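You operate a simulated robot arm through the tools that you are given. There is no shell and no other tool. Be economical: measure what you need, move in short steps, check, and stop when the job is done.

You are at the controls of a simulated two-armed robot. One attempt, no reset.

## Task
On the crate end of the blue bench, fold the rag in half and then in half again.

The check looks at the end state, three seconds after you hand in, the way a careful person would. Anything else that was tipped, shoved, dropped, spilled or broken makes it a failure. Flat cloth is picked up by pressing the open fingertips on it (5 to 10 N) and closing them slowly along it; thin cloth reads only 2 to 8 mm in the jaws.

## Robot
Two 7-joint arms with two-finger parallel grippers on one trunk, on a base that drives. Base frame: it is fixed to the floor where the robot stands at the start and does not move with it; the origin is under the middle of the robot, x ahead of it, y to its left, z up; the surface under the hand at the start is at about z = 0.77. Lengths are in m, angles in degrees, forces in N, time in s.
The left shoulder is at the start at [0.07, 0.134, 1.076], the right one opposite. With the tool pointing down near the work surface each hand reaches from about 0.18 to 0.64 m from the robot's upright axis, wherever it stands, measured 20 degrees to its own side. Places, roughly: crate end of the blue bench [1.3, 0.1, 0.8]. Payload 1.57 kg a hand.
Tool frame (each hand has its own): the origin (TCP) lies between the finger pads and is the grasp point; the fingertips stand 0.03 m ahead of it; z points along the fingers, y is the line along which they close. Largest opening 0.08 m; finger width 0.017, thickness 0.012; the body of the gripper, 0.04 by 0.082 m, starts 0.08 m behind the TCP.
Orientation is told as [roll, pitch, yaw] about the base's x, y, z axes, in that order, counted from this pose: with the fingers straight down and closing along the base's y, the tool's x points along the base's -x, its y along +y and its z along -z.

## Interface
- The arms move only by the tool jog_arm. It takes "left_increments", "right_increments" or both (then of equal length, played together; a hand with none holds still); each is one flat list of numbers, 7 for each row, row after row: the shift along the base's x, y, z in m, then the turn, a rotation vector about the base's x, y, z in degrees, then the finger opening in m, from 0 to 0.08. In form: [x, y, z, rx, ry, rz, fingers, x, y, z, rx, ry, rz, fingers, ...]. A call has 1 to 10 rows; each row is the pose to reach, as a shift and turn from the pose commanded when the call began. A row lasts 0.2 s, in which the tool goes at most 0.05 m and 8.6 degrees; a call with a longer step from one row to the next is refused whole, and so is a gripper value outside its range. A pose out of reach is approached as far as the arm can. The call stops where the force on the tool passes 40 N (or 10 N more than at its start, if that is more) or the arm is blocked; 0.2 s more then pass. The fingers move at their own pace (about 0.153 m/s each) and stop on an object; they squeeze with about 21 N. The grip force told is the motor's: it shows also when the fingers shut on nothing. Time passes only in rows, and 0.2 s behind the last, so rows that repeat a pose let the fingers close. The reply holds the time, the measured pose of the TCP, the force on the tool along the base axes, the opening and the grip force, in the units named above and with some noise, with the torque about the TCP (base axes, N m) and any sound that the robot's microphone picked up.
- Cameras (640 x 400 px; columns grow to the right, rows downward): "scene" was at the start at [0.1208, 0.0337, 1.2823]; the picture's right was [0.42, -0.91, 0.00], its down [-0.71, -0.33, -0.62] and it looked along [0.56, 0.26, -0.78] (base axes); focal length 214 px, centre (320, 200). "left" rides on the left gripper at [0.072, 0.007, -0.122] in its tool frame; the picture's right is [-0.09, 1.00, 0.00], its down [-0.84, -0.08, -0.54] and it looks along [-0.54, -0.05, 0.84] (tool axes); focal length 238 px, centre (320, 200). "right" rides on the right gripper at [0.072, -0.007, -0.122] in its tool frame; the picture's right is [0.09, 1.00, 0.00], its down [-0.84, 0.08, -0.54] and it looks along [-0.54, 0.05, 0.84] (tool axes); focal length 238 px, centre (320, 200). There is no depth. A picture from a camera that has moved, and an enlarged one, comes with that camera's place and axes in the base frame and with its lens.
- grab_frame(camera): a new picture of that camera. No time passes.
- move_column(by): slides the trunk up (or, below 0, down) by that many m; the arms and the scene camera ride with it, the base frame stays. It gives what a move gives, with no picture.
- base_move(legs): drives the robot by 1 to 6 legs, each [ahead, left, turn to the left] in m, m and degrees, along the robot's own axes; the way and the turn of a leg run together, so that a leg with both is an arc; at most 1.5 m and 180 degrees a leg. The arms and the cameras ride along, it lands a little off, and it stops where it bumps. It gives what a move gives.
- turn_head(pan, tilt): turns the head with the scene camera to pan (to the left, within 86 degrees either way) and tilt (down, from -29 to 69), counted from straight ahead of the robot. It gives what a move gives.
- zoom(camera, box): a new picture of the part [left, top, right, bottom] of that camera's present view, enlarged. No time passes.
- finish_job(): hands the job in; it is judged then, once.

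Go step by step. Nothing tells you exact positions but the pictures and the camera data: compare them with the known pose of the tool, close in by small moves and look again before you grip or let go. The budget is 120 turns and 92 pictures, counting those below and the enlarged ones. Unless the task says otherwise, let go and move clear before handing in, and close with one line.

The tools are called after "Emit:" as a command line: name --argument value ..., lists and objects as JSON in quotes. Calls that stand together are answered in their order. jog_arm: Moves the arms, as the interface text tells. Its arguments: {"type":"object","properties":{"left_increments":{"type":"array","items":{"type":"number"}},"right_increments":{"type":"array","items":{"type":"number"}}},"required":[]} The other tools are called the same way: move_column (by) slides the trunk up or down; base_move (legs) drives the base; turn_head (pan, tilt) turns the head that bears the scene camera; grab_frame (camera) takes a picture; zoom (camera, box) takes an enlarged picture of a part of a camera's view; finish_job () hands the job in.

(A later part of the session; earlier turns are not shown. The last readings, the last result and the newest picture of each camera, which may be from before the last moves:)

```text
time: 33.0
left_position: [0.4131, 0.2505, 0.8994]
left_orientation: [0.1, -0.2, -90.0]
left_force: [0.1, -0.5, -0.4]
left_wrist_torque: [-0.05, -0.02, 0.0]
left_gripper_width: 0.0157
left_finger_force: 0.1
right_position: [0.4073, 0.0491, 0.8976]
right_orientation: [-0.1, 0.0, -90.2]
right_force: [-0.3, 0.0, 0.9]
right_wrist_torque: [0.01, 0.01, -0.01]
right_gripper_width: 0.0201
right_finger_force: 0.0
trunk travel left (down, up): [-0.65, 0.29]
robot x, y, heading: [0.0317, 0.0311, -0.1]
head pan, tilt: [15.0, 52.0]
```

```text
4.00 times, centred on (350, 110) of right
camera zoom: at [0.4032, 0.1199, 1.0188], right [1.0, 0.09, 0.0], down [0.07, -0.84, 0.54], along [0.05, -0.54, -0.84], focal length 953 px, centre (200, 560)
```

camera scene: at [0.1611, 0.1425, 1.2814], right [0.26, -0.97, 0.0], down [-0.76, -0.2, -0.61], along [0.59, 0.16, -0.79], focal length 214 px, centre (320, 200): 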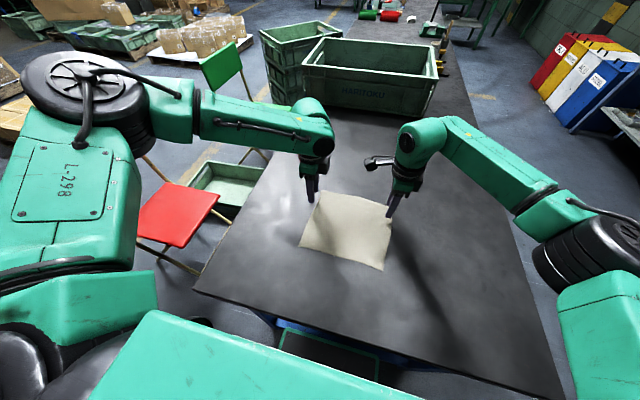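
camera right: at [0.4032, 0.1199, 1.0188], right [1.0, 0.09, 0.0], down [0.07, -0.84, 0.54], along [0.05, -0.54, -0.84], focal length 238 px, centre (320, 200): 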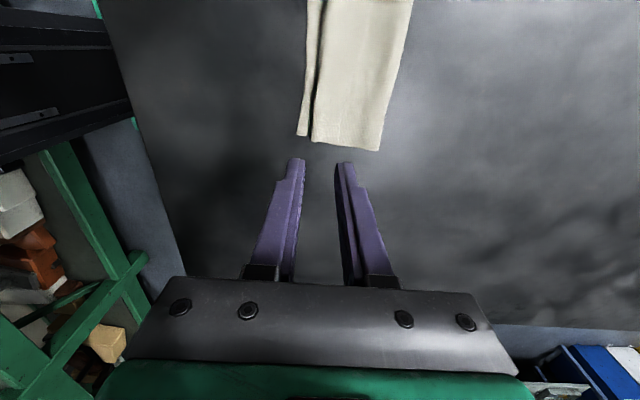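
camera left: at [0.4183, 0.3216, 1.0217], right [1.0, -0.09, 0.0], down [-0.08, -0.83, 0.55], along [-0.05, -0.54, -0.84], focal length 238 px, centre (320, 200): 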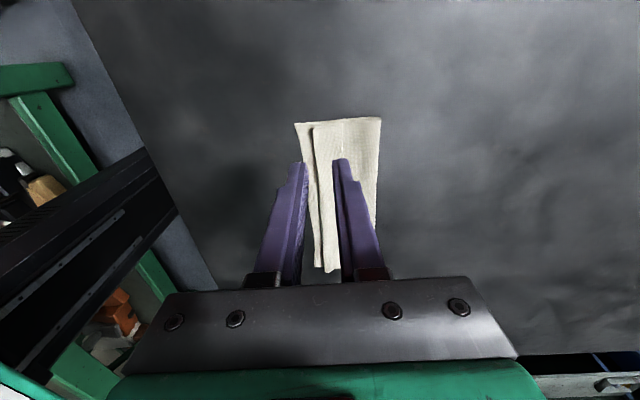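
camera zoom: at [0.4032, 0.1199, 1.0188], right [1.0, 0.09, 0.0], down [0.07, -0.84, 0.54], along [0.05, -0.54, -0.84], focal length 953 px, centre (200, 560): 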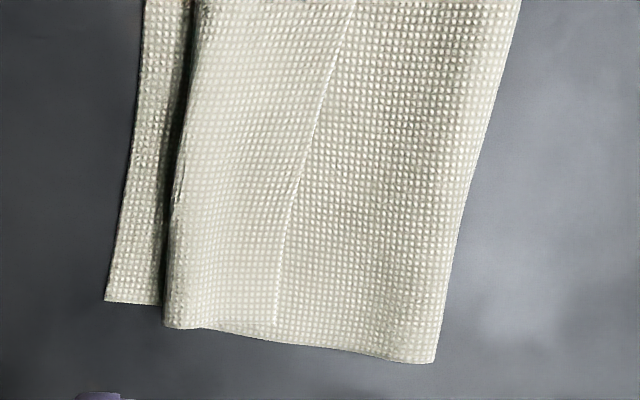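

A ~2.8 cm hem is turned back on top (edge line at x≈0.437). I'll try to unfurl it by lightly dragging the flap toward me with the tilted far fingertips; first set the poses just above.

Emit:
jog_arm --left_increments '[0, -0.007, -0.02, 0, 7.5, 0, 0.03, 0, -0.0145, -0.045, 0, 15, 0, 0.03, 0, -0.0145, -0.075, 0, 15, 0, 0.03, 0, -0.0145, -0.082, 0, 15, 0, 0.03]' --right_increments '[0.005, 0.007, -0.02, 0, 7.5, 0, 0.03, 0.005, 0.011, -0.045, 0, 15, 0, 0.03, 0.005, 0.011, -0.075, 0, 15, 0, 0.03, 0.005, 0.011, -0.08, 0, 15, 0, 0.03]'

Emit:
grab_frame --camera "left"

Emit:
grab_frame --camera "right"

```text
time: 34.0
left_position: [0.4144, 0.2336, 0.8176]
left_orientation: [-15.0, -0.3, -90.0]
left_force: [-0.6, 0.3, -0.7]
left_wrist_torque: [0.01, -0.01, 0.01]
left_gripper_width: 0.0298
left_finger_force: 0.0
right_position: [0.4119, 0.0581, 0.8177]
right_orientation: [-15.2, -0.1, -90.2]
right_force: [0.3, -0.3, 0.4]
right_wrist_torque: [-0.02, -0.02, -0.01]
right_gripper_width: 0.0299
right_finger_force: 0.1
trunk travel left (down, up): [-0.65, 0.29]
robot x, y, heading: [0.037, 0.0345, -0.1]
head pan, tilt: [15.0, 52.0]
```

```text
62 pictures are left
camera left: at [0.4506, 0.3063, 0.9337], right [0.96, -0.09, -0.26], down [0.07, -0.83, 0.55], along [-0.27, -0.54, -0.8], focal length 238 px, centre (320, 200)
```

left: 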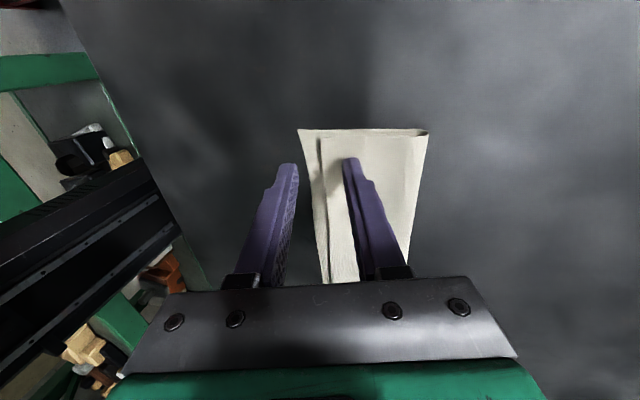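

```text
61 pictures are left
camera right: at [0.4396, 0.1304, 0.9367], right [0.96, 0.09, -0.26], down [0.21, -0.84, 0.5], along [-0.17, -0.54, -0.82], focal length 238 px, centre (320, 200)
```

right: 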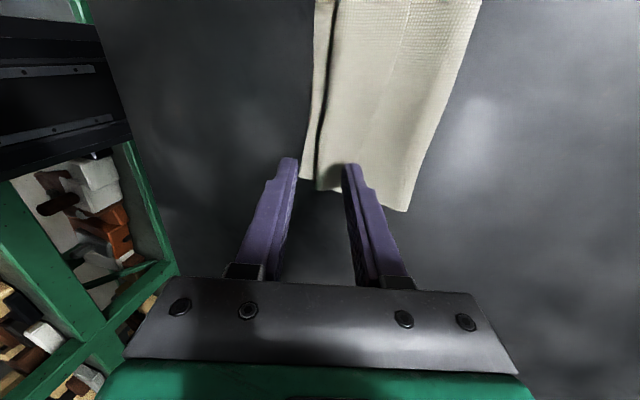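

Emit:
jog_arm --left_increments '[0, 0, -0.006, 0, 0, 0, 0.03, 0, 0, -0.011, 0, 0, 0, 0.03]' --right_increments '[0, 0, -0.006, 0, 0, 0, 0.03, 0, 0, -0.011, 0, 0, 0, 0.03]'

```text
time: 34.6
left_position: [0.4138, 0.2335, 0.8087]
left_orientation: [-14.8, -0.2, -90.1]
left_force: [0.8, 1.3, 7.5]
left_wrist_torque: [0.06, -0.17, 0.03]
left_gripper_width: 0.0289
left_finger_force: 0.0
right_position: [0.412, 0.0584, 0.808]
right_orientation: [-15.0, -0.1, -90.3]
right_force: [0.8, 0.8, 2.8]
right_wrist_torque: [0.01, -0.09, -0.01]
right_gripper_width: 0.0298
right_finger_force: 0.0
trunk travel left (down, up): [-0.65, 0.29]
robot x, y, heading: [0.0324, 0.0303, 0.1]
head pan, tilt: [15.0, 52.0]
```

Light contact on both. Dragging the flap 5.5 cm toward me.

Emit:
jog_arm --left_increments '[-0.006, 0, 0.0005, 0, 0, 0, 0.03, -0.013, 0, 0.0005, 0, 0, 0, 0.03, -0.02, 0, 0.0005, 0, 0, 0, 0.03, -0.027, 0, 0.0005, 0, 0, 0, 0.03, -0.034, 0, 0.0005, 0, 0, 0, 0.03, -0.041, 0, 0.0005, 0, 0, 0, 0.03, -0.048, 0, 0.0005, 0, 0, 0, 0.03, -0.055, 0, 0.0005, 0, 0, 0, 0.03, -0.055, 0, 0.03, 0, 0, 0, 0.03]' --right_increments '[-0.006, 0, -0.0005, 0, 0, 0, 0.03, -0.013, 0, -0.0005, 0, 0, 0, 0.03, -0.02, 0, -0.0005, 0, 0, 0, 0.03, -0.027, 0, -0.0005, 0, 0, 0, 0.03, -0.034, 0, -0.0005, 0, 0, 0, 0.03, -0.041, 0, -0.0005, 0, 0, 0, 0.03, -0.048, 0, -0.0005, 0, 0, 0, 0.03, -0.055, 0, -0.0005, 0, 0, 0, 0.03, -0.055, 0, 0.03, 0, 0, 0, 0.03]'

Emit:
zoom --camera "scene" --box '[240, 180, 380, 268]'

Emit:
grab_frame --camera "left"

```text
time: 36.6
left_position: [0.3579, 0.2338, 0.8364]
left_orientation: [-15.0, -0.2, -90.0]
left_force: [0.1, -0.9, -0.2]
left_wrist_torque: [-0.03, -0.01, -0.02]
left_gripper_width: 0.03
left_finger_force: 0.1
right_position: [0.3557, 0.0591, 0.8352]
right_orientation: [-15.3, -0.2, -90.3]
right_force: [0.6, 0.2, -0.3]
right_wrist_torque: [-0.01, 0.0, 0.01]
right_gripper_width: 0.0299
right_finger_force: 0.1
trunk travel left (down, up): [-0.65, 0.29]
robot x, y, heading: [0.0341, 0.0318, -0.4]
head pan, tilt: [15.0, 52.0]
```

```text
4.55 times, centred on (310, 224) of scene
camera zoom: at [0.1583, 0.0521, 1.2812], right [0.26, -0.97, 0.0], down [-0.76, -0.2, -0.62], along [0.6, 0.16, -0.79], focal length 975 px, centre (366, 91)
```

zoom: 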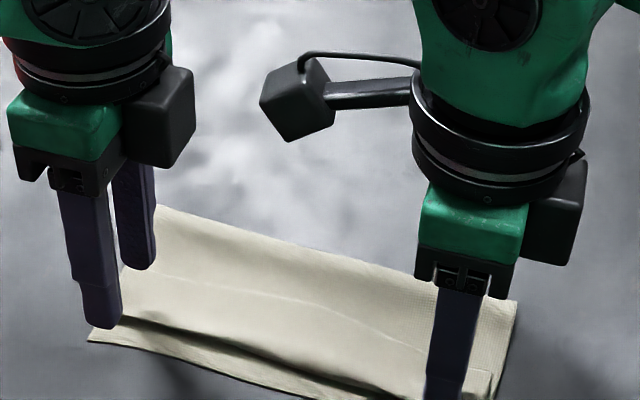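

```text
59 pictures are left
camera left: at [0.3945, 0.3069, 0.9534], right [0.96, -0.09, -0.26], down [0.07, -0.83, 0.55], along [-0.27, -0.54, -0.8], focal length 238 px, centre (320, 200)
```

left: 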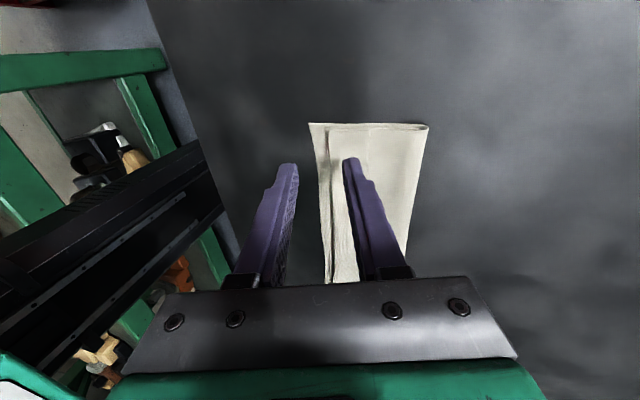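

The whole rag slid ~5 cm instead (cloth sticks to cloth). I'll instead pinch the flap edge with jaws closing along y, so I raise, untilt and yaw both hands back to 0.

Emit:
jog_arm --left_increments '[0, 0.0, 0.04, 0, -7.5, 0, 0.03, 0, 0.02, 0.07, 0, -15, 0, 0.03, 0.02, 0.03, 0.09, 0, -15, 0, 0.03]' --right_increments '[0, 0.0, 0.04, 0, -7.5, 0, 0.03, 0, -0.02, 0.07, 0, -15, 0, 0.03, 0.02, -0.03, 0.09, 0, -15, 0, 0.03]'

Emit:
jog_arm --left_increments '[0, 0.0, 0, 0, 0, 8.5, 0.03, 0, 0, 0, 0, 0, 17, 0.03, 0, 0, 0, 0, 0, 25.5, 0.03, 0, 0, 0, 0, 0, 34, 0.03, 0, 0, 0, 0, 0, 42.5, 0.03, 0, 0, 0, 0, 0, 51, 0.03, 0, 0, 0, 0, 0, 59.5, 0.03, 0, 0, 0, 0, 0, 68, 0.03, 0, 0, 0, 0, 0, 76.5, 0.03, 0, 0, 0, 0, 0, 85, 0.03]' --right_increments '[0, 0.0, 0, 0, 0, 8.5, 0.03, 0, 0, 0, 0, 0, 17, 0.03, 0, 0, 0, 0, 0, 25.5, 0.03, 0, 0, 0, 0, 0, 34, 0.03, 0, 0, 0, 0, 0, 42.5, 0.03, 0, 0, 0, 0, 0, 51, 0.03, 0, 0, 0, 0, 0, 59.5, 0.03, 0, 0, 0, 0, 0, 68, 0.03, 0, 0, 0, 0, 0, 76.5, 0.03, 0, 0, 0, 0, 0, 85, 0.03]'

Emit:
grab_frame --camera "left"

Emit:
grab_frame --camera "right"

```text
time: 37.4
left_position: [0.3808, 0.2665, 0.926]
left_orientation: [-0.2, -0.5, -90.0]
left_force: [0.7, -0.2, 0.1]
left_wrist_torque: [-0.04, 0.04, 0.01]
left_gripper_width: 0.0297
left_finger_force: 0.0
right_position: [0.3791, 0.0318, 0.9252]
right_orientation: [-0.2, -0.2, -90.2]
right_force: [-0.4, 0.4, 0.5]
right_wrist_torque: [-0.08, 0.01, 0.0]
right_gripper_width: 0.0299
right_finger_force: 0.0
trunk travel left (down, up): [-0.65, 0.29]
robot x, y, heading: [0.0337, 0.0326, -0.2]
head pan, tilt: [15.0, 52.0]
```

```text
time: 39.6
left_position: [0.3792, 0.2647, 0.9271]
left_orientation: [0.0, -0.1, -5.0]
left_force: [-0.4, -0.1, 1.6]
left_wrist_torque: [0.05, 0.02, -0.04]
left_gripper_width: 0.03
left_finger_force: 0.1
right_position: [0.3776, 0.0287, 0.9252]
right_orientation: [-0.1, 0.0, -5.0]
right_force: [0.2, 0.1, -0.8]
right_wrist_torque: [0.0, 0.0, 0.0]
right_gripper_width: 0.0302
right_finger_force: 0.1
trunk travel left (down, up): [-0.65, 0.29]
robot x, y, heading: [0.0338, 0.0302, -0.5]
head pan, tilt: [15.0, 52.0]
```

```text
58 pictures are left
camera left: at [0.307, 0.2773, 1.0497], right [0.18, 0.98, 0.0], down [0.83, -0.15, 0.55], along [0.54, -0.1, -0.84], focal length 238 px, centre (320, 200)
```

left: 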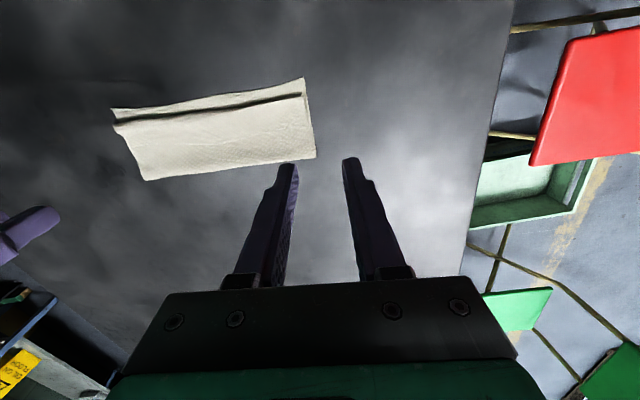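

```text
57 pictures are left
camera right: at [0.306, 0.0286, 1.0479], right [0.0, 1.0, 0.0], down [0.84, 0.0, 0.54], along [0.54, 0.0, -0.84], focal length 238 px, centre (320, 200)
```

right: 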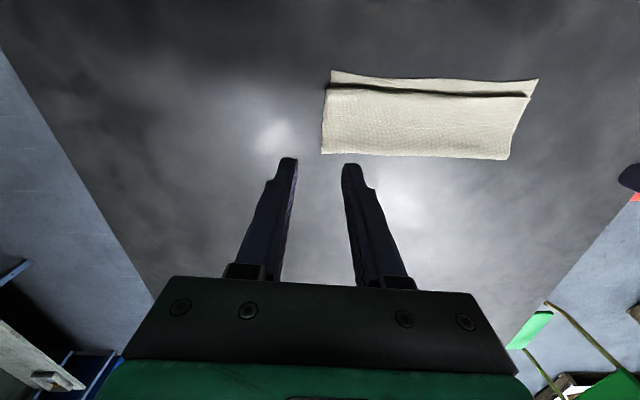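

Emit:
zoom --camera "right" --box '[315, 45, 555, 195]'

Emit:
zoom --camera "left" --box '[100, 55, 340, 205]'

```text
2.67 times, centred on (435, 120) of right
camera zoom: at [0.306, 0.0286, 1.0479], right [0.0, 1.0, 0.0], down [0.84, 0.0, 0.54], along [0.54, 0.0, -0.84], focal length 636 px, centre (13, 413)
```

zoom: 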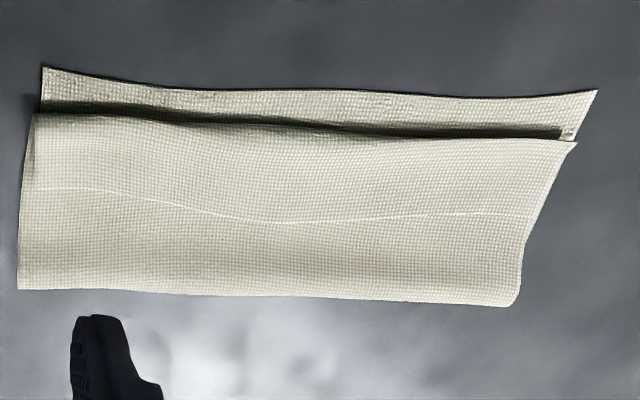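

```text
2.67 times, centred on (220, 130) of left
camera zoom: at [0.307, 0.2773, 1.0497], right [0.18, 0.98, 0.0], down [0.83, -0.15, 0.55], along [0.54, -0.1, -0.84], focal length 636 px, centre (587, 387)
```

zoom: 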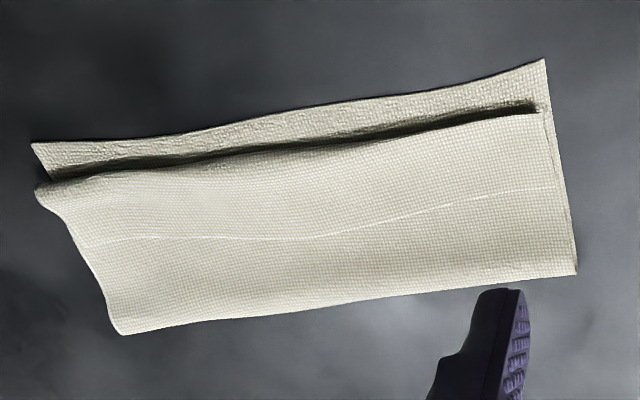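

Flap edge: right end at (0.371, 0.040), left end at (0.382, 0.252). I'll position closing-along-y jaws right over the edge.

Emit:
jog_arm --left_increments '[0, -0.01, -0.03, 0, 0, 5, 0.026, -0.003, -0.025, -0.06, 0, 0, 5, 0.026, -0.003, -0.037, -0.09, 0, 0, 5, 0.026, -0.003, -0.037, -0.112, 0, 0, 5, 0.026]' --right_increments '[-0.004, 0.01, -0.03, 0, 0, 5, 0.026, -0.008, 0.02, -0.06, 0, 0, 5, 0.026, -0.0126, 0.031, -0.09, 0, 0, 5, 0.026, -0.0126, 0.031, -0.11, 0, 0, 5, 0.026]'

Emit:
zoom --camera "right" --box '[220, 100, 460, 250]'

Emit:
zoom --camera "left" --box '[180, 100, 420, 250]'

```text
time: 40.6
left_position: [0.3775, 0.2307, 0.8149]
left_orientation: [-0.1, -0.2, 0.0]
left_force: [-0.2, 0.1, 0.2]
left_wrist_torque: [-0.01, 0.03, 0.01]
left_gripper_width: 0.026
left_finger_force: 0.1
right_position: [0.3666, 0.0607, 0.8149]
right_orientation: [-0.3, 0.0, -0.2]
right_force: [0.7, 0.2, 0.3]
right_wrist_torque: [0.0, 0.01, -0.01]
right_gripper_width: 0.0262
right_finger_force: 0.1
trunk travel left (down, up): [-0.65, 0.29]
robot x, y, heading: [0.0348, 0.0263, -0.2]
head pan, tilt: [15.0, 52.0]
```

```text
2.67 times, centred on (340, 175) of right
camera zoom: at [0.2955, 0.0547, 0.9367], right [-0.09, 1.0, 0.0], down [0.84, 0.08, 0.54], along [0.54, 0.04, -0.84], focal length 636 px, centre (267, 267)
```

zoom: 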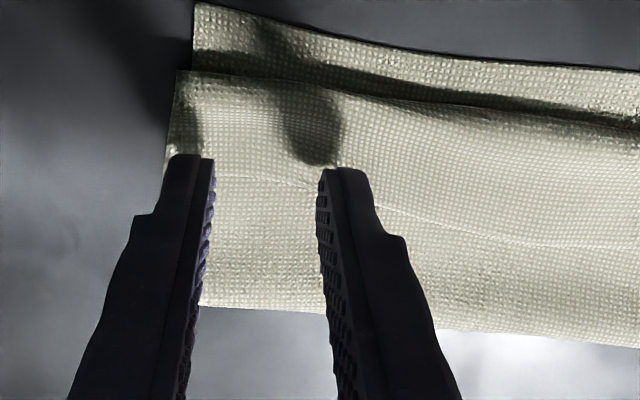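

```text
2.67 times, centred on (300, 175) of left
camera zoom: at [0.3031, 0.236, 0.937], right [0.09, 1.0, 0.0], down [0.83, -0.08, 0.55], along [0.54, -0.05, -0.84], focal length 636 px, centre (373, 267)
```

zoom: 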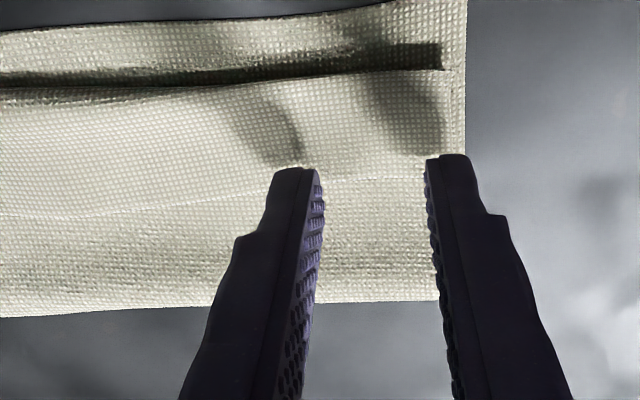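

Emit:
jog_arm --left_increments '[-0.002, -0.004, -0.005, 0, 0, 0, 0.026, -0.002, -0.004, -0.009, 0, 0, 0, 0.026, -0.002, -0.004, -0.011, 0, 0, 0, 0.026, -0.002, -0.004, -0.012, 0, 0, 0, 0.026]' --right_increments '[0, 0, -0.005, 0, 0, 0, 0.026, 0, 0, -0.009, 0, 0, 0, 0.026, 0, 0, -0.011, 0, 0, 0, 0.026, 0, 0, -0.012, 0, 0, 0, 0.026]'

```text
time: 41.6
left_position: [0.3739, 0.2243, 0.8039]
left_orientation: [0.0, -0.2, -0.1]
left_force: [0.1, -0.6, 0.3]
left_wrist_torque: [-0.01, -0.03, 0.0]
left_gripper_width: 0.026
left_finger_force: 0.0
right_position: [0.3655, 0.061, 0.8039]
right_orientation: [-0.1, 0.1, -0.3]
right_force: [-0.5, -0.5, -0.5]
right_wrist_torque: [0.01, 0.01, 0.01]
right_gripper_width: 0.0262
right_finger_force: 0.0
trunk travel left (down, up): [-0.65, 0.29]
robot x, y, heading: [0.0305, 0.0303, -0.3]
head pan, tilt: [15.0, 52.0]
```

Emit:
jog_arm --left_increments '[0, 0, -0.001, 0, 0, 0, 0.026, 0, 0, -0.002, 0, 0, 0, 0.026]' --right_increments '[0, 0, -0.001, 0, 0, 0, 0.026, 0, 0, -0.002, 0, 0, 0, 0.026]'

```text
time: 42.2
left_position: [0.3737, 0.2234, 0.8011]
left_orientation: [0.0, -0.2, 0.0]
left_force: [-1.3, 0.5, 5.8]
left_wrist_torque: [0.1, 0.03, 0.03]
left_gripper_width: 0.0265
left_finger_force: 0.3
right_position: [0.3642, 0.0598, 0.802]
right_orientation: [-0.1, -0.1, -0.2]
right_force: [0.6, -0.2, 2.8]
right_wrist_torque: [-0.02, -0.03, 0.01]
right_gripper_width: 0.0261
right_finger_force: 0.0
trunk travel left (down, up): [-0.65, 0.29]
robot x, y, heading: [0.0385, 0.0313, -0.1]
head pan, tilt: [15.0, 52.0]
```

Emit:
jog_arm --left_increments '[0, 0, 0, 0, 0, 0, 0.022, 0, 0, 0, 0, 0, 0, 0.018, 0, 0, 0.0003, 0, 0, 0, 0.014, 0, 0, 0.0006, 0, 0, 0, 0.01, 0, 0, 0.001, 0, 0, 0, 0.006, 0, 0, 0.001, 0, 0, 0, 0.002, 0, 0, 0.001, 0, 0, 0, 0.0, 0, 0, 0.001, 0, 0, 0, 0, -0.002, 0, 0.008, 0, 0, 0, 0, -0.004, 0, 0.016, 0, 0, 0, 0]' --right_increments '[0, 0, -0.0006, 0, 0, 0, 0.022, 0, 0, -0.0006, 0, 0, 0, 0.018, 0, 0, -0.0006, 0, 0, 0, 0.014, 0, 0, -0.0004, 0, 0, 0, 0.01, 0, 0, 0, 0, 0, 0, 0.006, 0, 0, 0, 0, 0, 0, 0.002, 0, 0, 0, 0, 0, 0, 0, 0, 0, 0, 0, 0, 0, 0, -0.002, 0, 0.008, 0, 0, 0, 0, -0.004, 0, 0.016, 0, 0, 0, 0]'

Emit:
zoom --camera "right" --box '[220, 80, 460, 230]'

Emit:
zoom --camera "left" --box '[180, 80, 420, 230]'

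```text
time: 44.4
left_position: [0.3728, 0.2251, 0.8153]
left_orientation: [-0.1, -0.1, 0.1]
left_force: [-0.5, -0.2, -0.5]
left_wrist_torque: [0.04, -0.03, 0.04]
left_gripper_width: 0.002
left_finger_force: 20.7
right_position: [0.3594, 0.0597, 0.8167]
right_orientation: [-0.1, 0.0, -0.3]
right_force: [-0.1, 1.2, 0.0]
right_wrist_torque: [-0.03, -0.01, -0.01]
right_gripper_width: 0.0
right_finger_force: 21.4
trunk travel left (down, up): [-0.65, 0.29]
robot x, y, heading: [0.033, 0.0291, -0.1]
head pan, tilt: [15.0, 52.0]
```

```text
2.67 times, centred on (340, 155) of right
camera zoom: at [0.2893, 0.0538, 0.9395], right [-0.09, 1.0, 0.0], down [0.84, 0.07, 0.54], along [0.54, 0.04, -0.84], focal length 636 px, centre (267, 320)
```

zoom: 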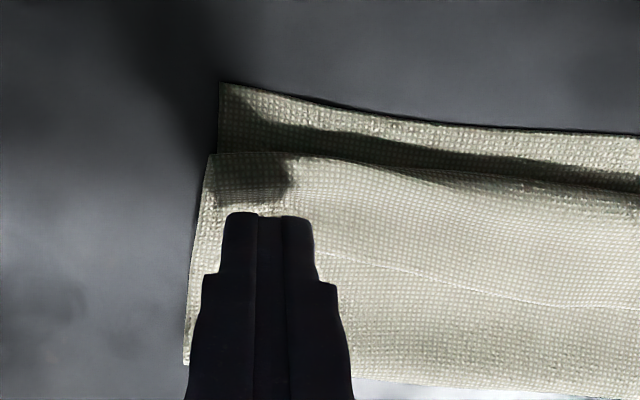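

```text
2.67 times, centred on (300, 155) of left
camera zoom: at [0.2998, 0.2312, 0.9386], right [0.09, 1.0, 0.0], down [0.84, -0.08, 0.54], along [0.54, -0.05, -0.84], focal length 636 px, centre (373, 320)
```

zoom: 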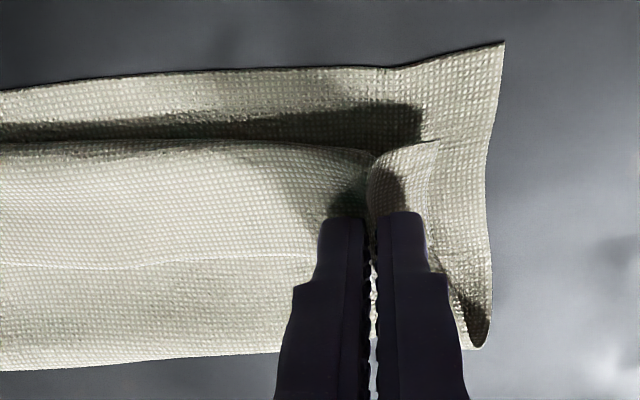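

The left hand has pinched the flap; the right slipped off. I'll retry the right with firmer pressure and a wider opening.

Emit:
jog_arm --right_increments '[0.005, 0.004, 0.002, 0, 0, 0, 0.034, 0.006, 0.004, 0.0, 0, 0, 0, 0.034, 0.006, 0.004, -0.008, 0, 0, 0, 0.034, 0.006, 0.004, -0.014, 0, 0, 0, 0.034, 0.006, 0.004, -0.0165, 0, 0, 0, 0.034]'

```text
time: 45.6
left_position: [0.3744, 0.224, 0.8157]
left_orientation: [-0.1, -0.2, 0.0]
left_force: [-0.8, 0.8, -0.2]
left_wrist_torque: [0.01, 0.03, -0.01]
left_gripper_width: 0.0021
left_finger_force: 20.9
right_position: [0.366, 0.0632, 0.8023]
right_orientation: [-0.1, -0.1, -0.2]
right_force: [-0.1, -0.1, 5.0]
right_wrist_torque: [-0.03, 0.04, -0.02]
right_gripper_width: 0.0343
right_finger_force: 0.0
trunk travel left (down, up): [-0.65, 0.29]
robot x, y, heading: [0.0307, 0.0315, 0.0]
head pan, tilt: [15.0, 52.0]
```

Emit:
jog_arm --right_increments '[0, 0, -0.0008, 0, 0, 0, 0.031, 0, 0, -0.0008, 0, 0, 0, 0.027, 0, 0, -0.0008, 0, 0, 0, 0.023, 0, 0, -0.0008, 0, 0, 0, 0.019, 0, 0, -0.0008, 0, 0, 0, 0.015, 0, 0, -0.0006, 0, 0, 0, 0.011, 0, 0, -0.0004, 0, 0, 0, 0.007, 0, 0, -0.0002, 0, 0, 0, 0.003, 0, 0, 0, 0, 0, 0, 0, 0, 0, 0, 0, 0, 0, 0]'

Emit:
zoom --camera "right" --box '[220, 80, 460, 230]'

```text
time: 47.8
left_position: [0.3725, 0.2242, 0.8169]
left_orientation: [0.0, -0.1, -0.1]
left_force: [0.3, -9.9, -0.9]
left_wrist_torque: [-0.32, 0.02, 0.01]
left_gripper_width: 0.0019
left_finger_force: 20.8
right_position: [0.3657, 0.0645, 0.8032]
right_orientation: [0.0, -0.1, -0.1]
right_force: [0.6, 11.5, 16.9]
right_wrist_torque: [0.36, 0.06, -0.03]
right_gripper_width: 0.0024
right_finger_force: 21.3
trunk travel left (down, up): [-0.65, 0.29]
robot x, y, heading: [0.0363, 0.0292, 0.1]
head pan, tilt: [15.0, 52.0]
```

```text
2.67 times, centred on (340, 155) of right
camera zoom: at [0.2937, 0.0584, 0.9236], right [-0.09, 1.0, 0.0], down [0.84, 0.07, 0.54], along [0.54, 0.05, -0.84], focal length 636 px, centre (267, 320)
```

zoom: 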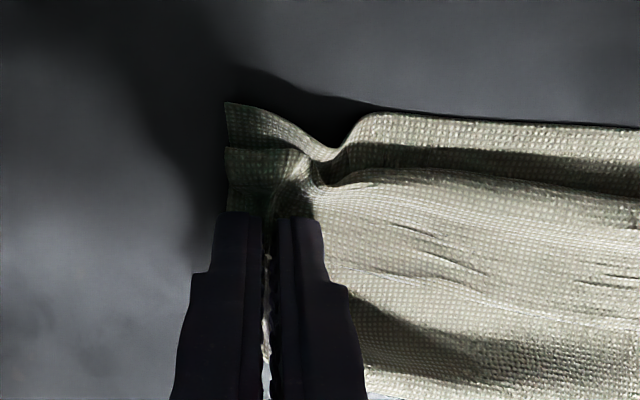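

The right hand bunched several layers, so I'll release it and lift away. Then I'll turn over the left part of the flap.

Emit:
jog_arm --right_increments '[0, 0, 0, 0, 0, 0, 0.01, 0, 0, 0, 0, 0, 0, 0.02, 0, 0, 0, 0, 0, 0, 0.03, 0, 0, 0.0, 0, 0, 0, 0.034, 0, 0, 0.03, 0, 0, 0, 0.034, 0, -0.02, 0.07, 0, 0, 0, 0.034]'

Emit:
jog_arm --left_increments '[0, 0, 0.01, 0, 0, 0, 0, -0.005, 0, 0.02, 0, 0, 0, 0]'

Emit:
grab_frame --camera "left"

Emit:
zoom --camera "right" --box '[300, 40, 540, 190]'

```text
time: 49.2
left_position: [0.3723, 0.2228, 0.8172]
left_orientation: [0.2, -0.2, -0.1]
left_force: [0.3, -0.4, -0.4]
left_wrist_torque: [0.0, 0.0, 0.01]
left_gripper_width: 0.0021
left_finger_force: 20.6
right_position: [0.3644, 0.0424, 0.8709]
right_orientation: [-0.1, 0.0, -0.2]
right_force: [0.8, 0.0, 0.1]
right_wrist_torque: [-0.01, -0.02, 0.02]
right_gripper_width: 0.0341
right_finger_force: 0.1
trunk travel left (down, up): [-0.65, 0.29]
robot x, y, heading: [0.0359, 0.0335, -0.2]
head pan, tilt: [15.0, 52.0]
```

```text
time: 49.8
left_position: [0.3741, 0.2251, 0.8316]
left_orientation: [-0.1, 0.0, -0.2]
left_force: [0.6, 0.3, -0.5]
left_wrist_torque: [0.0, -0.03, 0.0]
left_gripper_width: 0.0019
left_finger_force: 20.4
left hand out of reach, approached as far as the arm can: row 1, 2
right_position: [0.3668, 0.0434, 0.8723]
right_orientation: [-0.2, 0.0, -0.3]
right_force: [0.1, -0.6, -0.1]
right_wrist_torque: [0.0, -0.01, 0.0]
right_gripper_width: 0.0341
right_finger_force: 0.2
trunk travel left (down, up): [-0.65, 0.29]
robot x, y, heading: [0.0346, 0.03, 0.2]
head pan, tilt: [15.0, 52.0]
```

```text
49 pictures are left
camera left: at [0.3013, 0.2303, 0.9537], right [0.09, 1.0, 0.0], down [0.84, -0.08, 0.54], along [0.54, -0.05, -0.84], focal length 238 px, centre (320, 200)
```

left: 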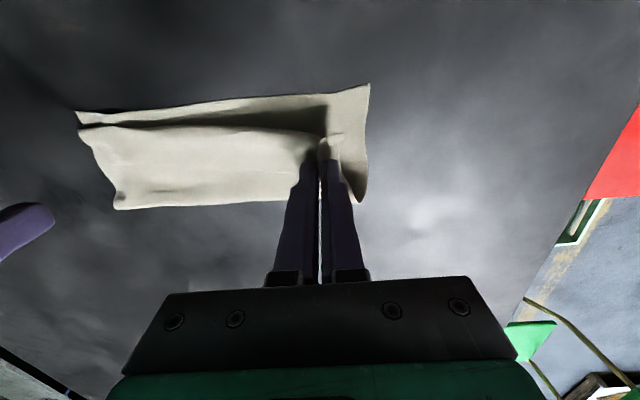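

```text
2.67 times, centred on (420, 115) of right
camera zoom: at [0.2948, 0.0371, 0.9941], right [-0.09, 1.0, 0.0], down [0.84, 0.07, 0.54], along [0.54, 0.05, -0.84], focal length 636 px, centre (53, 427)
```

zoom: 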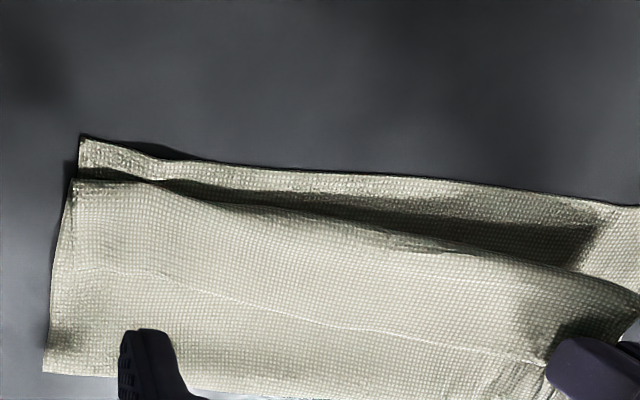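

Left's limit now is likely proximity to the right arm. I'll move the right aside, then lift the left a bit to see what it holds.

Emit:
jog_arm --right_increments '[0, -0.04, 0.02, 0, 0, 0, 0.034, 0, -0.08, 0.04, 0, 0, 0, 0.034, 0, -0.12, 0.06, 0, 0, 0, 0.034, 0, -0.16, 0.07, 0, 0, 0, 0.034]'

Emit:
jog_arm --left_increments '[0, 0, 0.01, 0, 0, 0, 0, 0, 0, 0.02, 0, 0, 0, 0]'

Emit:
grab_frame --camera "left"

Emit:
zoom --camera "scene" --box '[220, 180, 400, 292]'

```text
time: 50.8
left_position: [0.3736, 0.2227, 0.8324]
left_orientation: [0.1, -0.1, -0.1]
left_force: [-0.7, -0.5, 0.0]
left_wrist_torque: [0.02, 0.01, -0.01]
left_gripper_width: 0.0017
left_finger_force: 21.4
right_position: [0.3655, -0.1155, 0.9415]
right_orientation: [0.0, -0.1, -0.2]
right_force: [-0.9, -0.3, -0.5]
right_wrist_torque: [0.0, 0.0, -0.03]
right_gripper_width: 0.0338
right_finger_force: 0.0
trunk travel left (down, up): [-0.65, 0.29]
robot x, y, heading: [0.0366, 0.0302, -0.2]
head pan, tilt: [15.0, 52.0]
```

```text
time: 51.4
left_position: [0.3737, 0.2242, 0.8507]
left_orientation: [0.0, -0.2, -0.1]
left_force: [0.2, 0.1, 0.2]
left_wrist_torque: [-0.01, 0.01, 0.0]
left_gripper_width: 0.0022
left_finger_force: 20.8
right_position: [0.3652, -0.1145, 0.9421]
right_orientation: [-0.1, 0.1, -0.3]
right_force: [-0.2, 0.5, 0.3]
right_wrist_torque: [0.01, 0.0, 0.02]
right_gripper_width: 0.0339
right_finger_force: 0.0
trunk travel left (down, up): [-0.65, 0.29]
robot x, y, heading: [0.0318, 0.0305, -0.1]
head pan, tilt: [15.0, 52.0]
```

```text
47 pictures are left
camera left: at [0.3014, 0.2296, 0.9739], right [0.09, 1.0, 0.0], down [0.83, -0.08, 0.55], along [0.54, -0.05, -0.84], focal length 238 px, centre (320, 200)
```

left: 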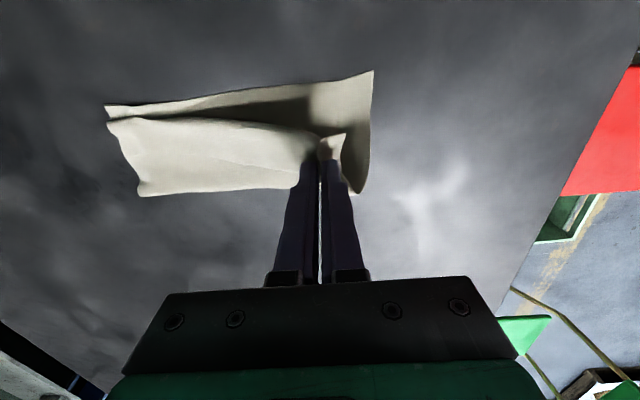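

```text
3.56 times, centred on (310, 236) of scene
camera zoom: at [0.1591, 0.0518, 1.2816], right [0.26, -0.97, 0.0], down [-0.76, -0.2, -0.62], along [0.59, 0.16, -0.79], focal length 763 px, centre (356, 72)
```

zoom: 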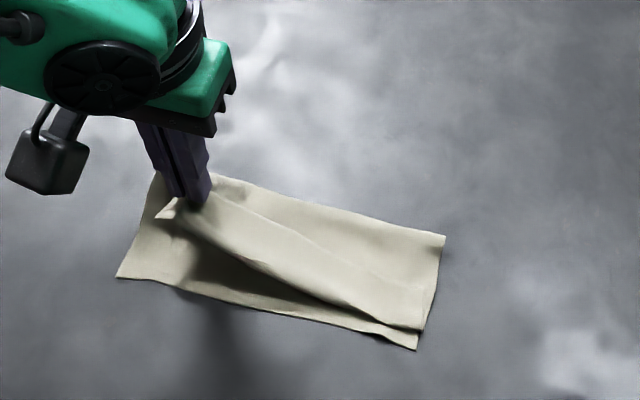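

The left holds the flap corner. Carrying it toward the near edge to turn the hem over.

Emit:
jog_arm --left_increments '[-0.01, 0.002, 0.002, 0, 0, 0, 0, -0.022, 0.006, 0, 0, 0, 0, 0, -0.034, 0.01, -0.006, 0, 0, 0, 0, -0.044, 0.014, -0.016, 0, 0, 0, 0, -0.05, 0.017, -0.026, 0, 0, 0, 0]'

Emit:
grab_frame --camera "left"

Emit:
zoom --camera "scene" --box '[220, 180, 400, 292]'

```text
time: 52.6
left_position: [0.3732, 0.2462, 0.8222]
left_orientation: [0.0, -0.2, -0.1]
left_force: [0.1, 0.4, 0.0]
left_wrist_torque: [0.01, -0.01, 0.01]
left_gripper_width: 0.0021
left_finger_force: 21.2
left hand out of reach, approached as far as the arm can: row 1, 2, 3, 4, 5
right_position: [0.3668, -0.1139, 0.942]
right_orientation: [-0.1, 0.0, -0.2]
right_force: [-0.3, 0.6, 0.0]
right_wrist_torque: [0.04, -0.02, 0.03]
right_gripper_width: 0.034
right_finger_force: 0.1
trunk travel left (down, up): [-0.65, 0.29]
robot x, y, heading: [0.034, 0.0331, -0.1]
head pan, tilt: [15.0, 52.0]
```

```text
45 pictures are left
camera left: at [0.3004, 0.252, 0.9443], right [0.09, 1.0, 0.0], down [0.84, -0.08, 0.54], along [0.54, -0.05, -0.84], focal length 238 px, centre (320, 200)
```

left: 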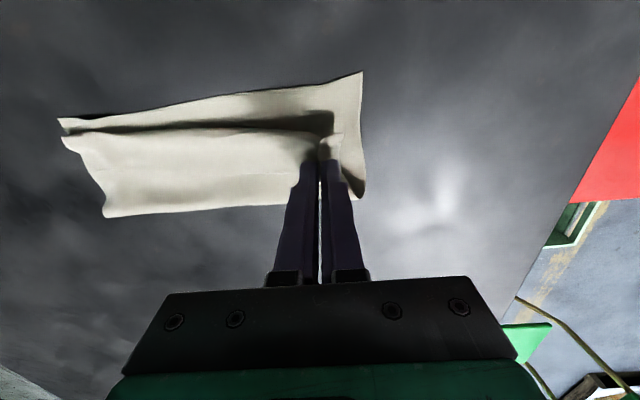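

```text
3.56 times, centred on (310, 236) of scene
camera zoom: at [0.1598, 0.0522, 1.2816], right [0.26, -0.97, 0.0], down [-0.76, -0.2, -0.62], along [0.59, 0.16, -0.79], focal length 763 px, centre (356, 72)
```

zoom: 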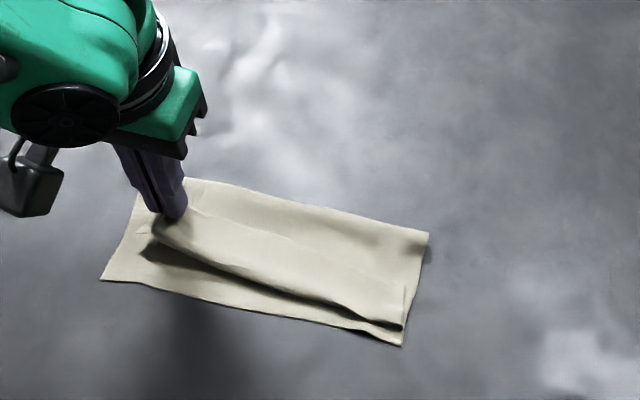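

The left can't come nearer at this posture, but backing the base carries the hand the same way. I'll raise slightly and back up 5 cm.

Emit:
jog_arm --left_increments '[0, -0.004, 0.012, 0, 0, 0, 0]'

Emit:
base_move --legs '[[-0.05, 0, 0]]'

Emit:
grab_frame --camera "left"

Emit:
zoom --camera "scene" --box '[220, 150, 400, 262]'

```text
time: 53.0
left_position: [0.3737, 0.2411, 0.8336]
left_orientation: [0.0, -0.1, -0.1]
left_force: [-1.0, -0.3, 0.1]
left_wrist_torque: [0.02, -0.01, 0.02]
left_gripper_width: 0.0017
left_finger_force: 21.2
right_position: [0.3655, -0.115, 0.9413]
right_orientation: [0.0, 0.0, -0.2]
right_force: [-0.2, -0.2, 0.1]
right_wrist_torque: [-0.02, 0.0, 0.03]
right_gripper_width: 0.034
right_finger_force: 0.0
trunk travel left (down, up): [-0.65, 0.29]
robot x, y, heading: [0.0377, 0.0284, -0.3]
head pan, tilt: [15.0, 52.0]
```

```text
time: 53.9
left_position: [0.3266, 0.241, 0.8337]
left_orientation: [0.1, 0.1, 0.1]
left_force: [-0.4, -0.6, -0.4]
left_wrist_torque: [-0.03, 0.0, -0.03]
left_gripper_width: 0.0019
left_finger_force: 20.9
right_position: [0.3175, -0.1146, 0.9416]
right_orientation: [-0.1, 0.2, -0.2]
right_force: [0.0, 0.3, 0.0]
right_wrist_torque: [0.0, 0.02, 0.01]
right_gripper_width: 0.0339
right_finger_force: 0.0
trunk travel left (down, up): [-0.65, 0.29]
robot x, y, heading: [-0.0143, 0.0333, 0.0]
head pan, tilt: [15.0, 52.0]
```

```text
43 pictures are left
camera left: at [0.2527, 0.2476, 0.9561], right [0.09, 1.0, 0.0], down [0.84, -0.08, 0.54], along [0.54, -0.05, -0.84], focal length 238 px, centre (320, 200)
```

left: 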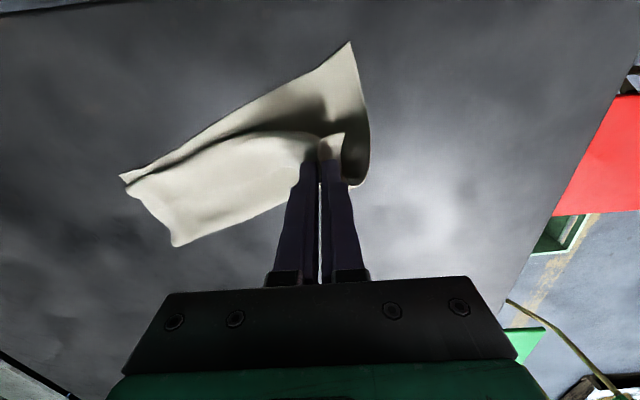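

```text
3.56 times, centred on (310, 206) of scene
camera zoom: at [0.1117, 0.0519, 1.2814], right [0.26, -0.97, 0.0], down [-0.76, -0.2, -0.61], along [0.59, 0.16, -0.79], focal length 763 px, centre (356, 179)
```

zoom: 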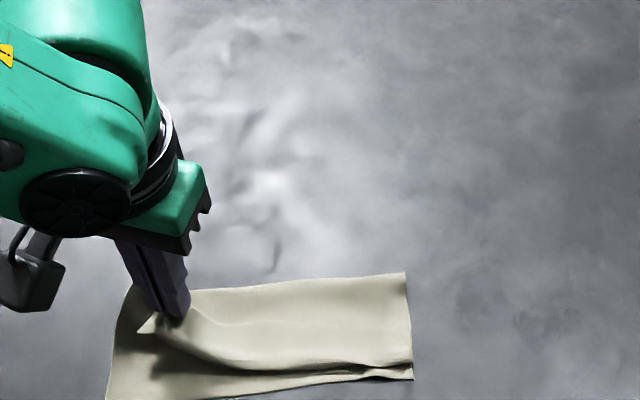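

The pinch holds both layers, so the rag just turns. New plan: release, then grip the exposed near edge of the lower layer at its two corners (edge flush, jaws closing along y), hang the rag in the air so it unfolds, and lay it down folded properly.

Emit:
jog_arm --left_increments '[0, 0, -0.015, 0, 0, 0, 0, 0, 0, -0.025, 0, 0, 0, 0, 0, 0, -0.025, 0, 0, 0, 0.01, 0, 0, -0.025, 0, 0, 0, 0.025, 0, 0, 0.01, 0, 0, 0, 0.025, 0.02, 0.02, 0.05, 0, 0, 0, 0.025, 0.05, 0.05, 0.08, 0, 0, 0, 0.025]'

Emit:
base_move --legs '[[-0.09, 0, 0]]'

Emit:
grab_frame --camera "scene"

Emit:
zoom --camera "left" --box '[80, 0, 400, 200]'

```text
refused: row 7 steps farther than a row can; nothing moved
```

```text
time: 55.0
left_position: [0.2343, 0.242, 0.8339]
left_orientation: [-0.1, -0.1, 0.1]
left_force: [-0.1, 1.2, -0.2]
left_wrist_torque: [-0.02, 0.0, 0.0]
left_gripper_width: 0.0019
left_finger_force: 20.7
right_position: [0.2288, -0.1141, 0.9416]
right_orientation: [0.0, -0.1, -0.2]
right_force: [-0.4, 0.0, 0.3]
right_wrist_torque: [0.01, -0.03, 0.03]
right_gripper_width: 0.034
right_finger_force: 0.0
trunk travel left (down, up): [-0.65, 0.29]
robot x, y, heading: [-0.1063, 0.0307, -0.0]
head pan, tilt: [15.0, 52.0]
```

```text
41 pictures are left
camera scene: at [0.0202, 0.0521, 1.2816], right [0.26, -0.97, 0.0], down [-0.76, -0.2, -0.62], along [0.59, 0.16, -0.79], focal length 214 px, centre (320, 200)
```

scene: 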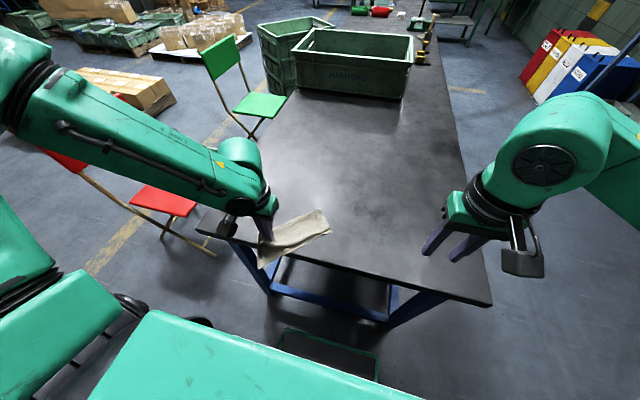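

```text
2.00 times, centred on (240, 100) of left
camera zoom: at [0.1614, 0.2479, 0.9565], right [0.09, 1.0, 0.0], down [0.84, -0.08, 0.54], along [0.54, -0.05, -0.84], focal length 477 px, centre (480, 400)
```

zoom: 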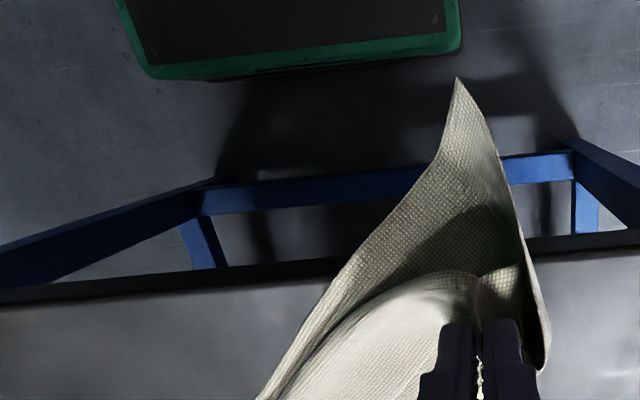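

I drove back while the left still held the cloth (its release had been refused), so the rag hangs partly over the bench edge. I'll lift it fully so it can unfold in the air, drive ahead again, and look.

Emit:
jog_arm --left_increments '[0.01, 0, 0.03, 0, 0, 0, 0, 0.02, 0, 0.07, 0, 0, 0, 0, 0.03, 0, 0.11, 0, 0, 0, 0, 0.04, 0, 0.15, 0, 0, 0, 0, 0.05, 0, 0.19, 0, 0, 0, 0, 0.06, 0, 0.23, 0, 0, 0, 0, 0.07, 0, 0.26, 0, 0, 0, 0]'

Emit:
base_move --legs '[[0.11, 0, 0]]'

Emit:
turn_head --pan 25 --tilt 45

Emit:
grab_frame --camera "scene"

```text
time: 56.6
left_position: [0.3052, 0.2421, 1.095]
left_orientation: [0.0, 0.1, 0.0]
left_force: [0.5, 0.4, -0.7]
left_wrist_torque: [0.0, -0.01, -0.01]
left_gripper_width: 0.0021
left_finger_force: 20.6
right_position: [0.2277, -0.1149, 0.9423]
right_orientation: [-0.1, 0.0, -0.3]
right_force: [0.4, 0.0, 0.2]
right_wrist_torque: [-0.01, -0.03, 0.0]
right_gripper_width: 0.034
right_finger_force: 0.1
trunk travel left (down, up): [-0.65, 0.29]
robot x, y, heading: [-0.1032, 0.0312, 0.1]
head pan, tilt: [15.0, 52.0]
```

```text
time: 57.8
left_position: [0.4152, 0.2414, 1.0952]
left_orientation: [0.0, -0.2, 0.0]
left_force: [1.1, -0.2, 0.3]
left_wrist_torque: [0.0, 0.0, 0.01]
left_gripper_width: 0.002
left_finger_force: 21.3
right_position: [0.3379, -0.1152, 0.942]
right_orientation: [-0.1, -0.1, -0.3]
right_force: [0.1, 0.4, 0.2]
right_wrist_torque: [-0.01, -0.02, -0.02]
right_gripper_width: 0.0338
right_finger_force: 0.0
trunk travel left (down, up): [-0.65, 0.29]
robot x, y, heading: [0.0092, 0.0318, 0.0]
head pan, tilt: [15.0, 52.0]
```

```text
time: 58.6
left_position: [0.4171, 0.2407, 1.0944]
left_orientation: [-0.1, -0.2, -0.1]
left_force: [-0.7, -0.5, 0.7]
left_wrist_torque: [-0.01, -0.01, -0.02]
left_gripper_width: 0.002
left_finger_force: 20.8
right_position: [0.3378, -0.1154, 0.9426]
right_orientation: [0.0, 0.0, -0.3]
right_force: [0.0, 0.0, -0.3]
right_wrist_torque: [-0.01, 0.03, -0.01]
right_gripper_width: 0.0341
right_finger_force: 0.0
trunk travel left (down, up): [-0.65, 0.29]
robot x, y, heading: [0.008, 0.0328, -0.3]
head pan, tilt: [25.0, 45.0]
```

```text
39 pictures are left
camera scene: at [0.1326, 0.0666, 1.2911], right [0.42, -0.91, 0.0], down [-0.64, -0.3, -0.71], along [0.64, 0.3, -0.71], focal length 214 px, centre (320, 200)
```

scene: 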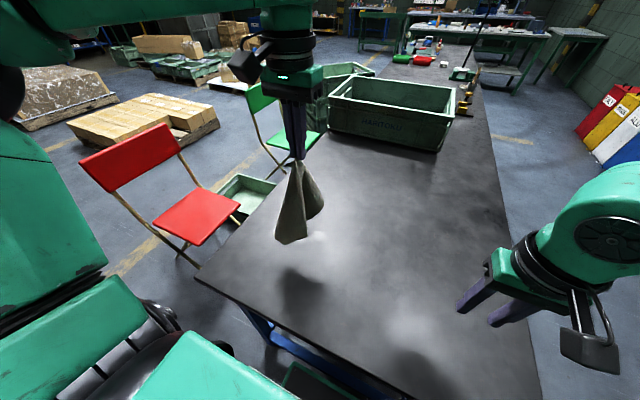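

Emit:
zoom --camera "scene" --box '[240, 140, 384, 230]'

Emit:
grab_frame --camera "left"

```text
4.44 times, centred on (312, 185) of scene
camera zoom: at [0.1326, 0.0666, 1.2911], right [0.42, -0.91, 0.0], down [-0.64, -0.3, -0.71], along [0.64, 0.3, -0.71], focal length 953 px, centre (356, 267)
```

zoom: 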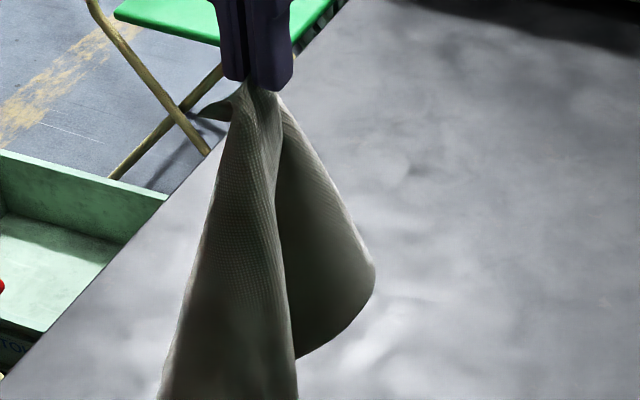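

```text
37 pictures are left
camera left: at [0.3435, 0.2478, 1.2173], right [0.09, 1.0, 0.0], down [0.84, -0.08, 0.54], along [0.54, -0.05, -0.84], focal length 238 px, centre (320, 200)
```

left: 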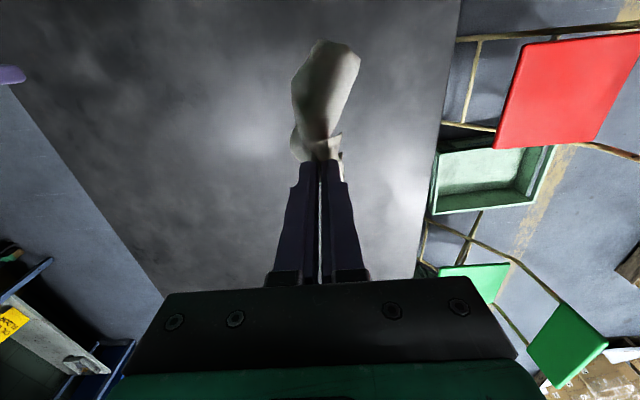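

The rag now hangs open from one corner. I'll lay it diagonally: touchdown near (0.51, 0.16), then move toward near-left while lowering.

Emit:
jog_arm --left_increments '[0.03, -0.025, 0, 0, 0, 0, 0, 0.06, -0.05, -0.01, 0, 0, 0, 0, 0.09, -0.08, -0.02, 0, 0, 0, 0]'

Emit:
jog_arm --left_increments '[-0.01, 0.01, -0.025, 0, 0, 0, 0, -0.025, 0.025, -0.05, 0, 0, 0, 0, -0.04, 0.04, -0.075, 0, 0, 0, 0, -0.055, 0.055, -0.1, 0, 0, 0, 0, -0.07, 0.07, -0.125, 0, 0, 0, 0, -0.085, 0.085, -0.15, 0, 0, 0, 0, -0.1, 0.1, -0.175, 0, 0, 0, 0, -0.11, 0.115, -0.195, 0, 0, 0, 0, -0.12, 0.13, -0.215, 0, 0, 0, 0, -0.13, 0.145, -0.225, 0, 0, 0, 0]'

Emit:
base_move --legs '[[-0.04, 0.04, 0]]'

Emit:
grab_frame --camera "scene"

```text
time: 59.4
left_position: [0.4973, 0.1739, 1.0728]
left_orientation: [0.0, -0.1, 0.2]
left_force: [-0.1, 0.0, -0.2]
left_wrist_torque: [-0.01, -0.01, 0.02]
left_gripper_width: 0.0017
left_finger_force: 21.2
left hand out of reach, approached as far as the arm can: row 3
right_position: [0.3398, -0.1149, 0.9415]
right_orientation: [-0.1, 0.0, -0.3]
right_force: [0.3, -0.2, 0.8]
right_wrist_torque: [0.03, 0.05, -0.02]
right_gripper_width: 0.0338
right_finger_force: 0.0
trunk travel left (down, up): [-0.65, 0.29]
robot x, y, heading: [0.0073, 0.0303, -0.4]
head pan, tilt: [25.0, 45.0]
```

```text
time: 61.6
left_position: [0.364, 0.3208, 0.8497]
left_orientation: [-0.1, -0.3, -0.1]
left_force: [-0.6, 0.4, -0.7]
left_wrist_torque: [-0.02, -0.01, 0.02]
left_gripper_width: 0.0017
left_finger_force: 21.2
right_position: [0.3387, -0.1149, 0.9435]
right_orientation: [-0.2, -0.1, -0.4]
right_force: [0.0, -0.3, -0.1]
right_wrist_torque: [-0.03, 0.01, 0.02]
right_gripper_width: 0.0341
right_finger_force: 0.0
trunk travel left (down, up): [-0.65, 0.29]
robot x, y, heading: [0.0077, 0.0295, -0.0]
head pan, tilt: [25.0, 45.0]
```

```text
time: 62.5
left_position: [0.3263, 0.3589, 0.852]
left_orientation: [-0.1, 0.0, -0.3]
left_force: [0.7, 0.6, 0.1]
left_wrist_torque: [0.0, -0.01, 0.01]
left_gripper_width: 0.0018
left_finger_force: 20.6
right_position: [0.2993, -0.0766, 0.9412]
right_orientation: [-0.1, 0.0, -0.4]
right_force: [1.0, -0.3, 0.0]
right_wrist_torque: [-0.04, -0.04, -0.04]
right_gripper_width: 0.0339
right_finger_force: 0.1
trunk travel left (down, up): [-0.65, 0.29]
robot x, y, heading: [-0.0305, 0.0725, -0.2]
head pan, tilt: [25.0, 45.0]
```

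```text
36 pictures are left
camera scene: at [0.0936, 0.1061, 1.2911], right [0.42, -0.91, 0.0], down [-0.64, -0.3, -0.71], along [0.64, 0.3, -0.71], focal length 214 px, centre (320, 200)
```

scene: 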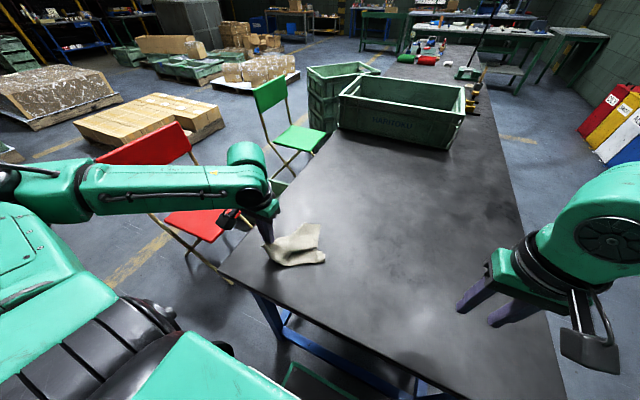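

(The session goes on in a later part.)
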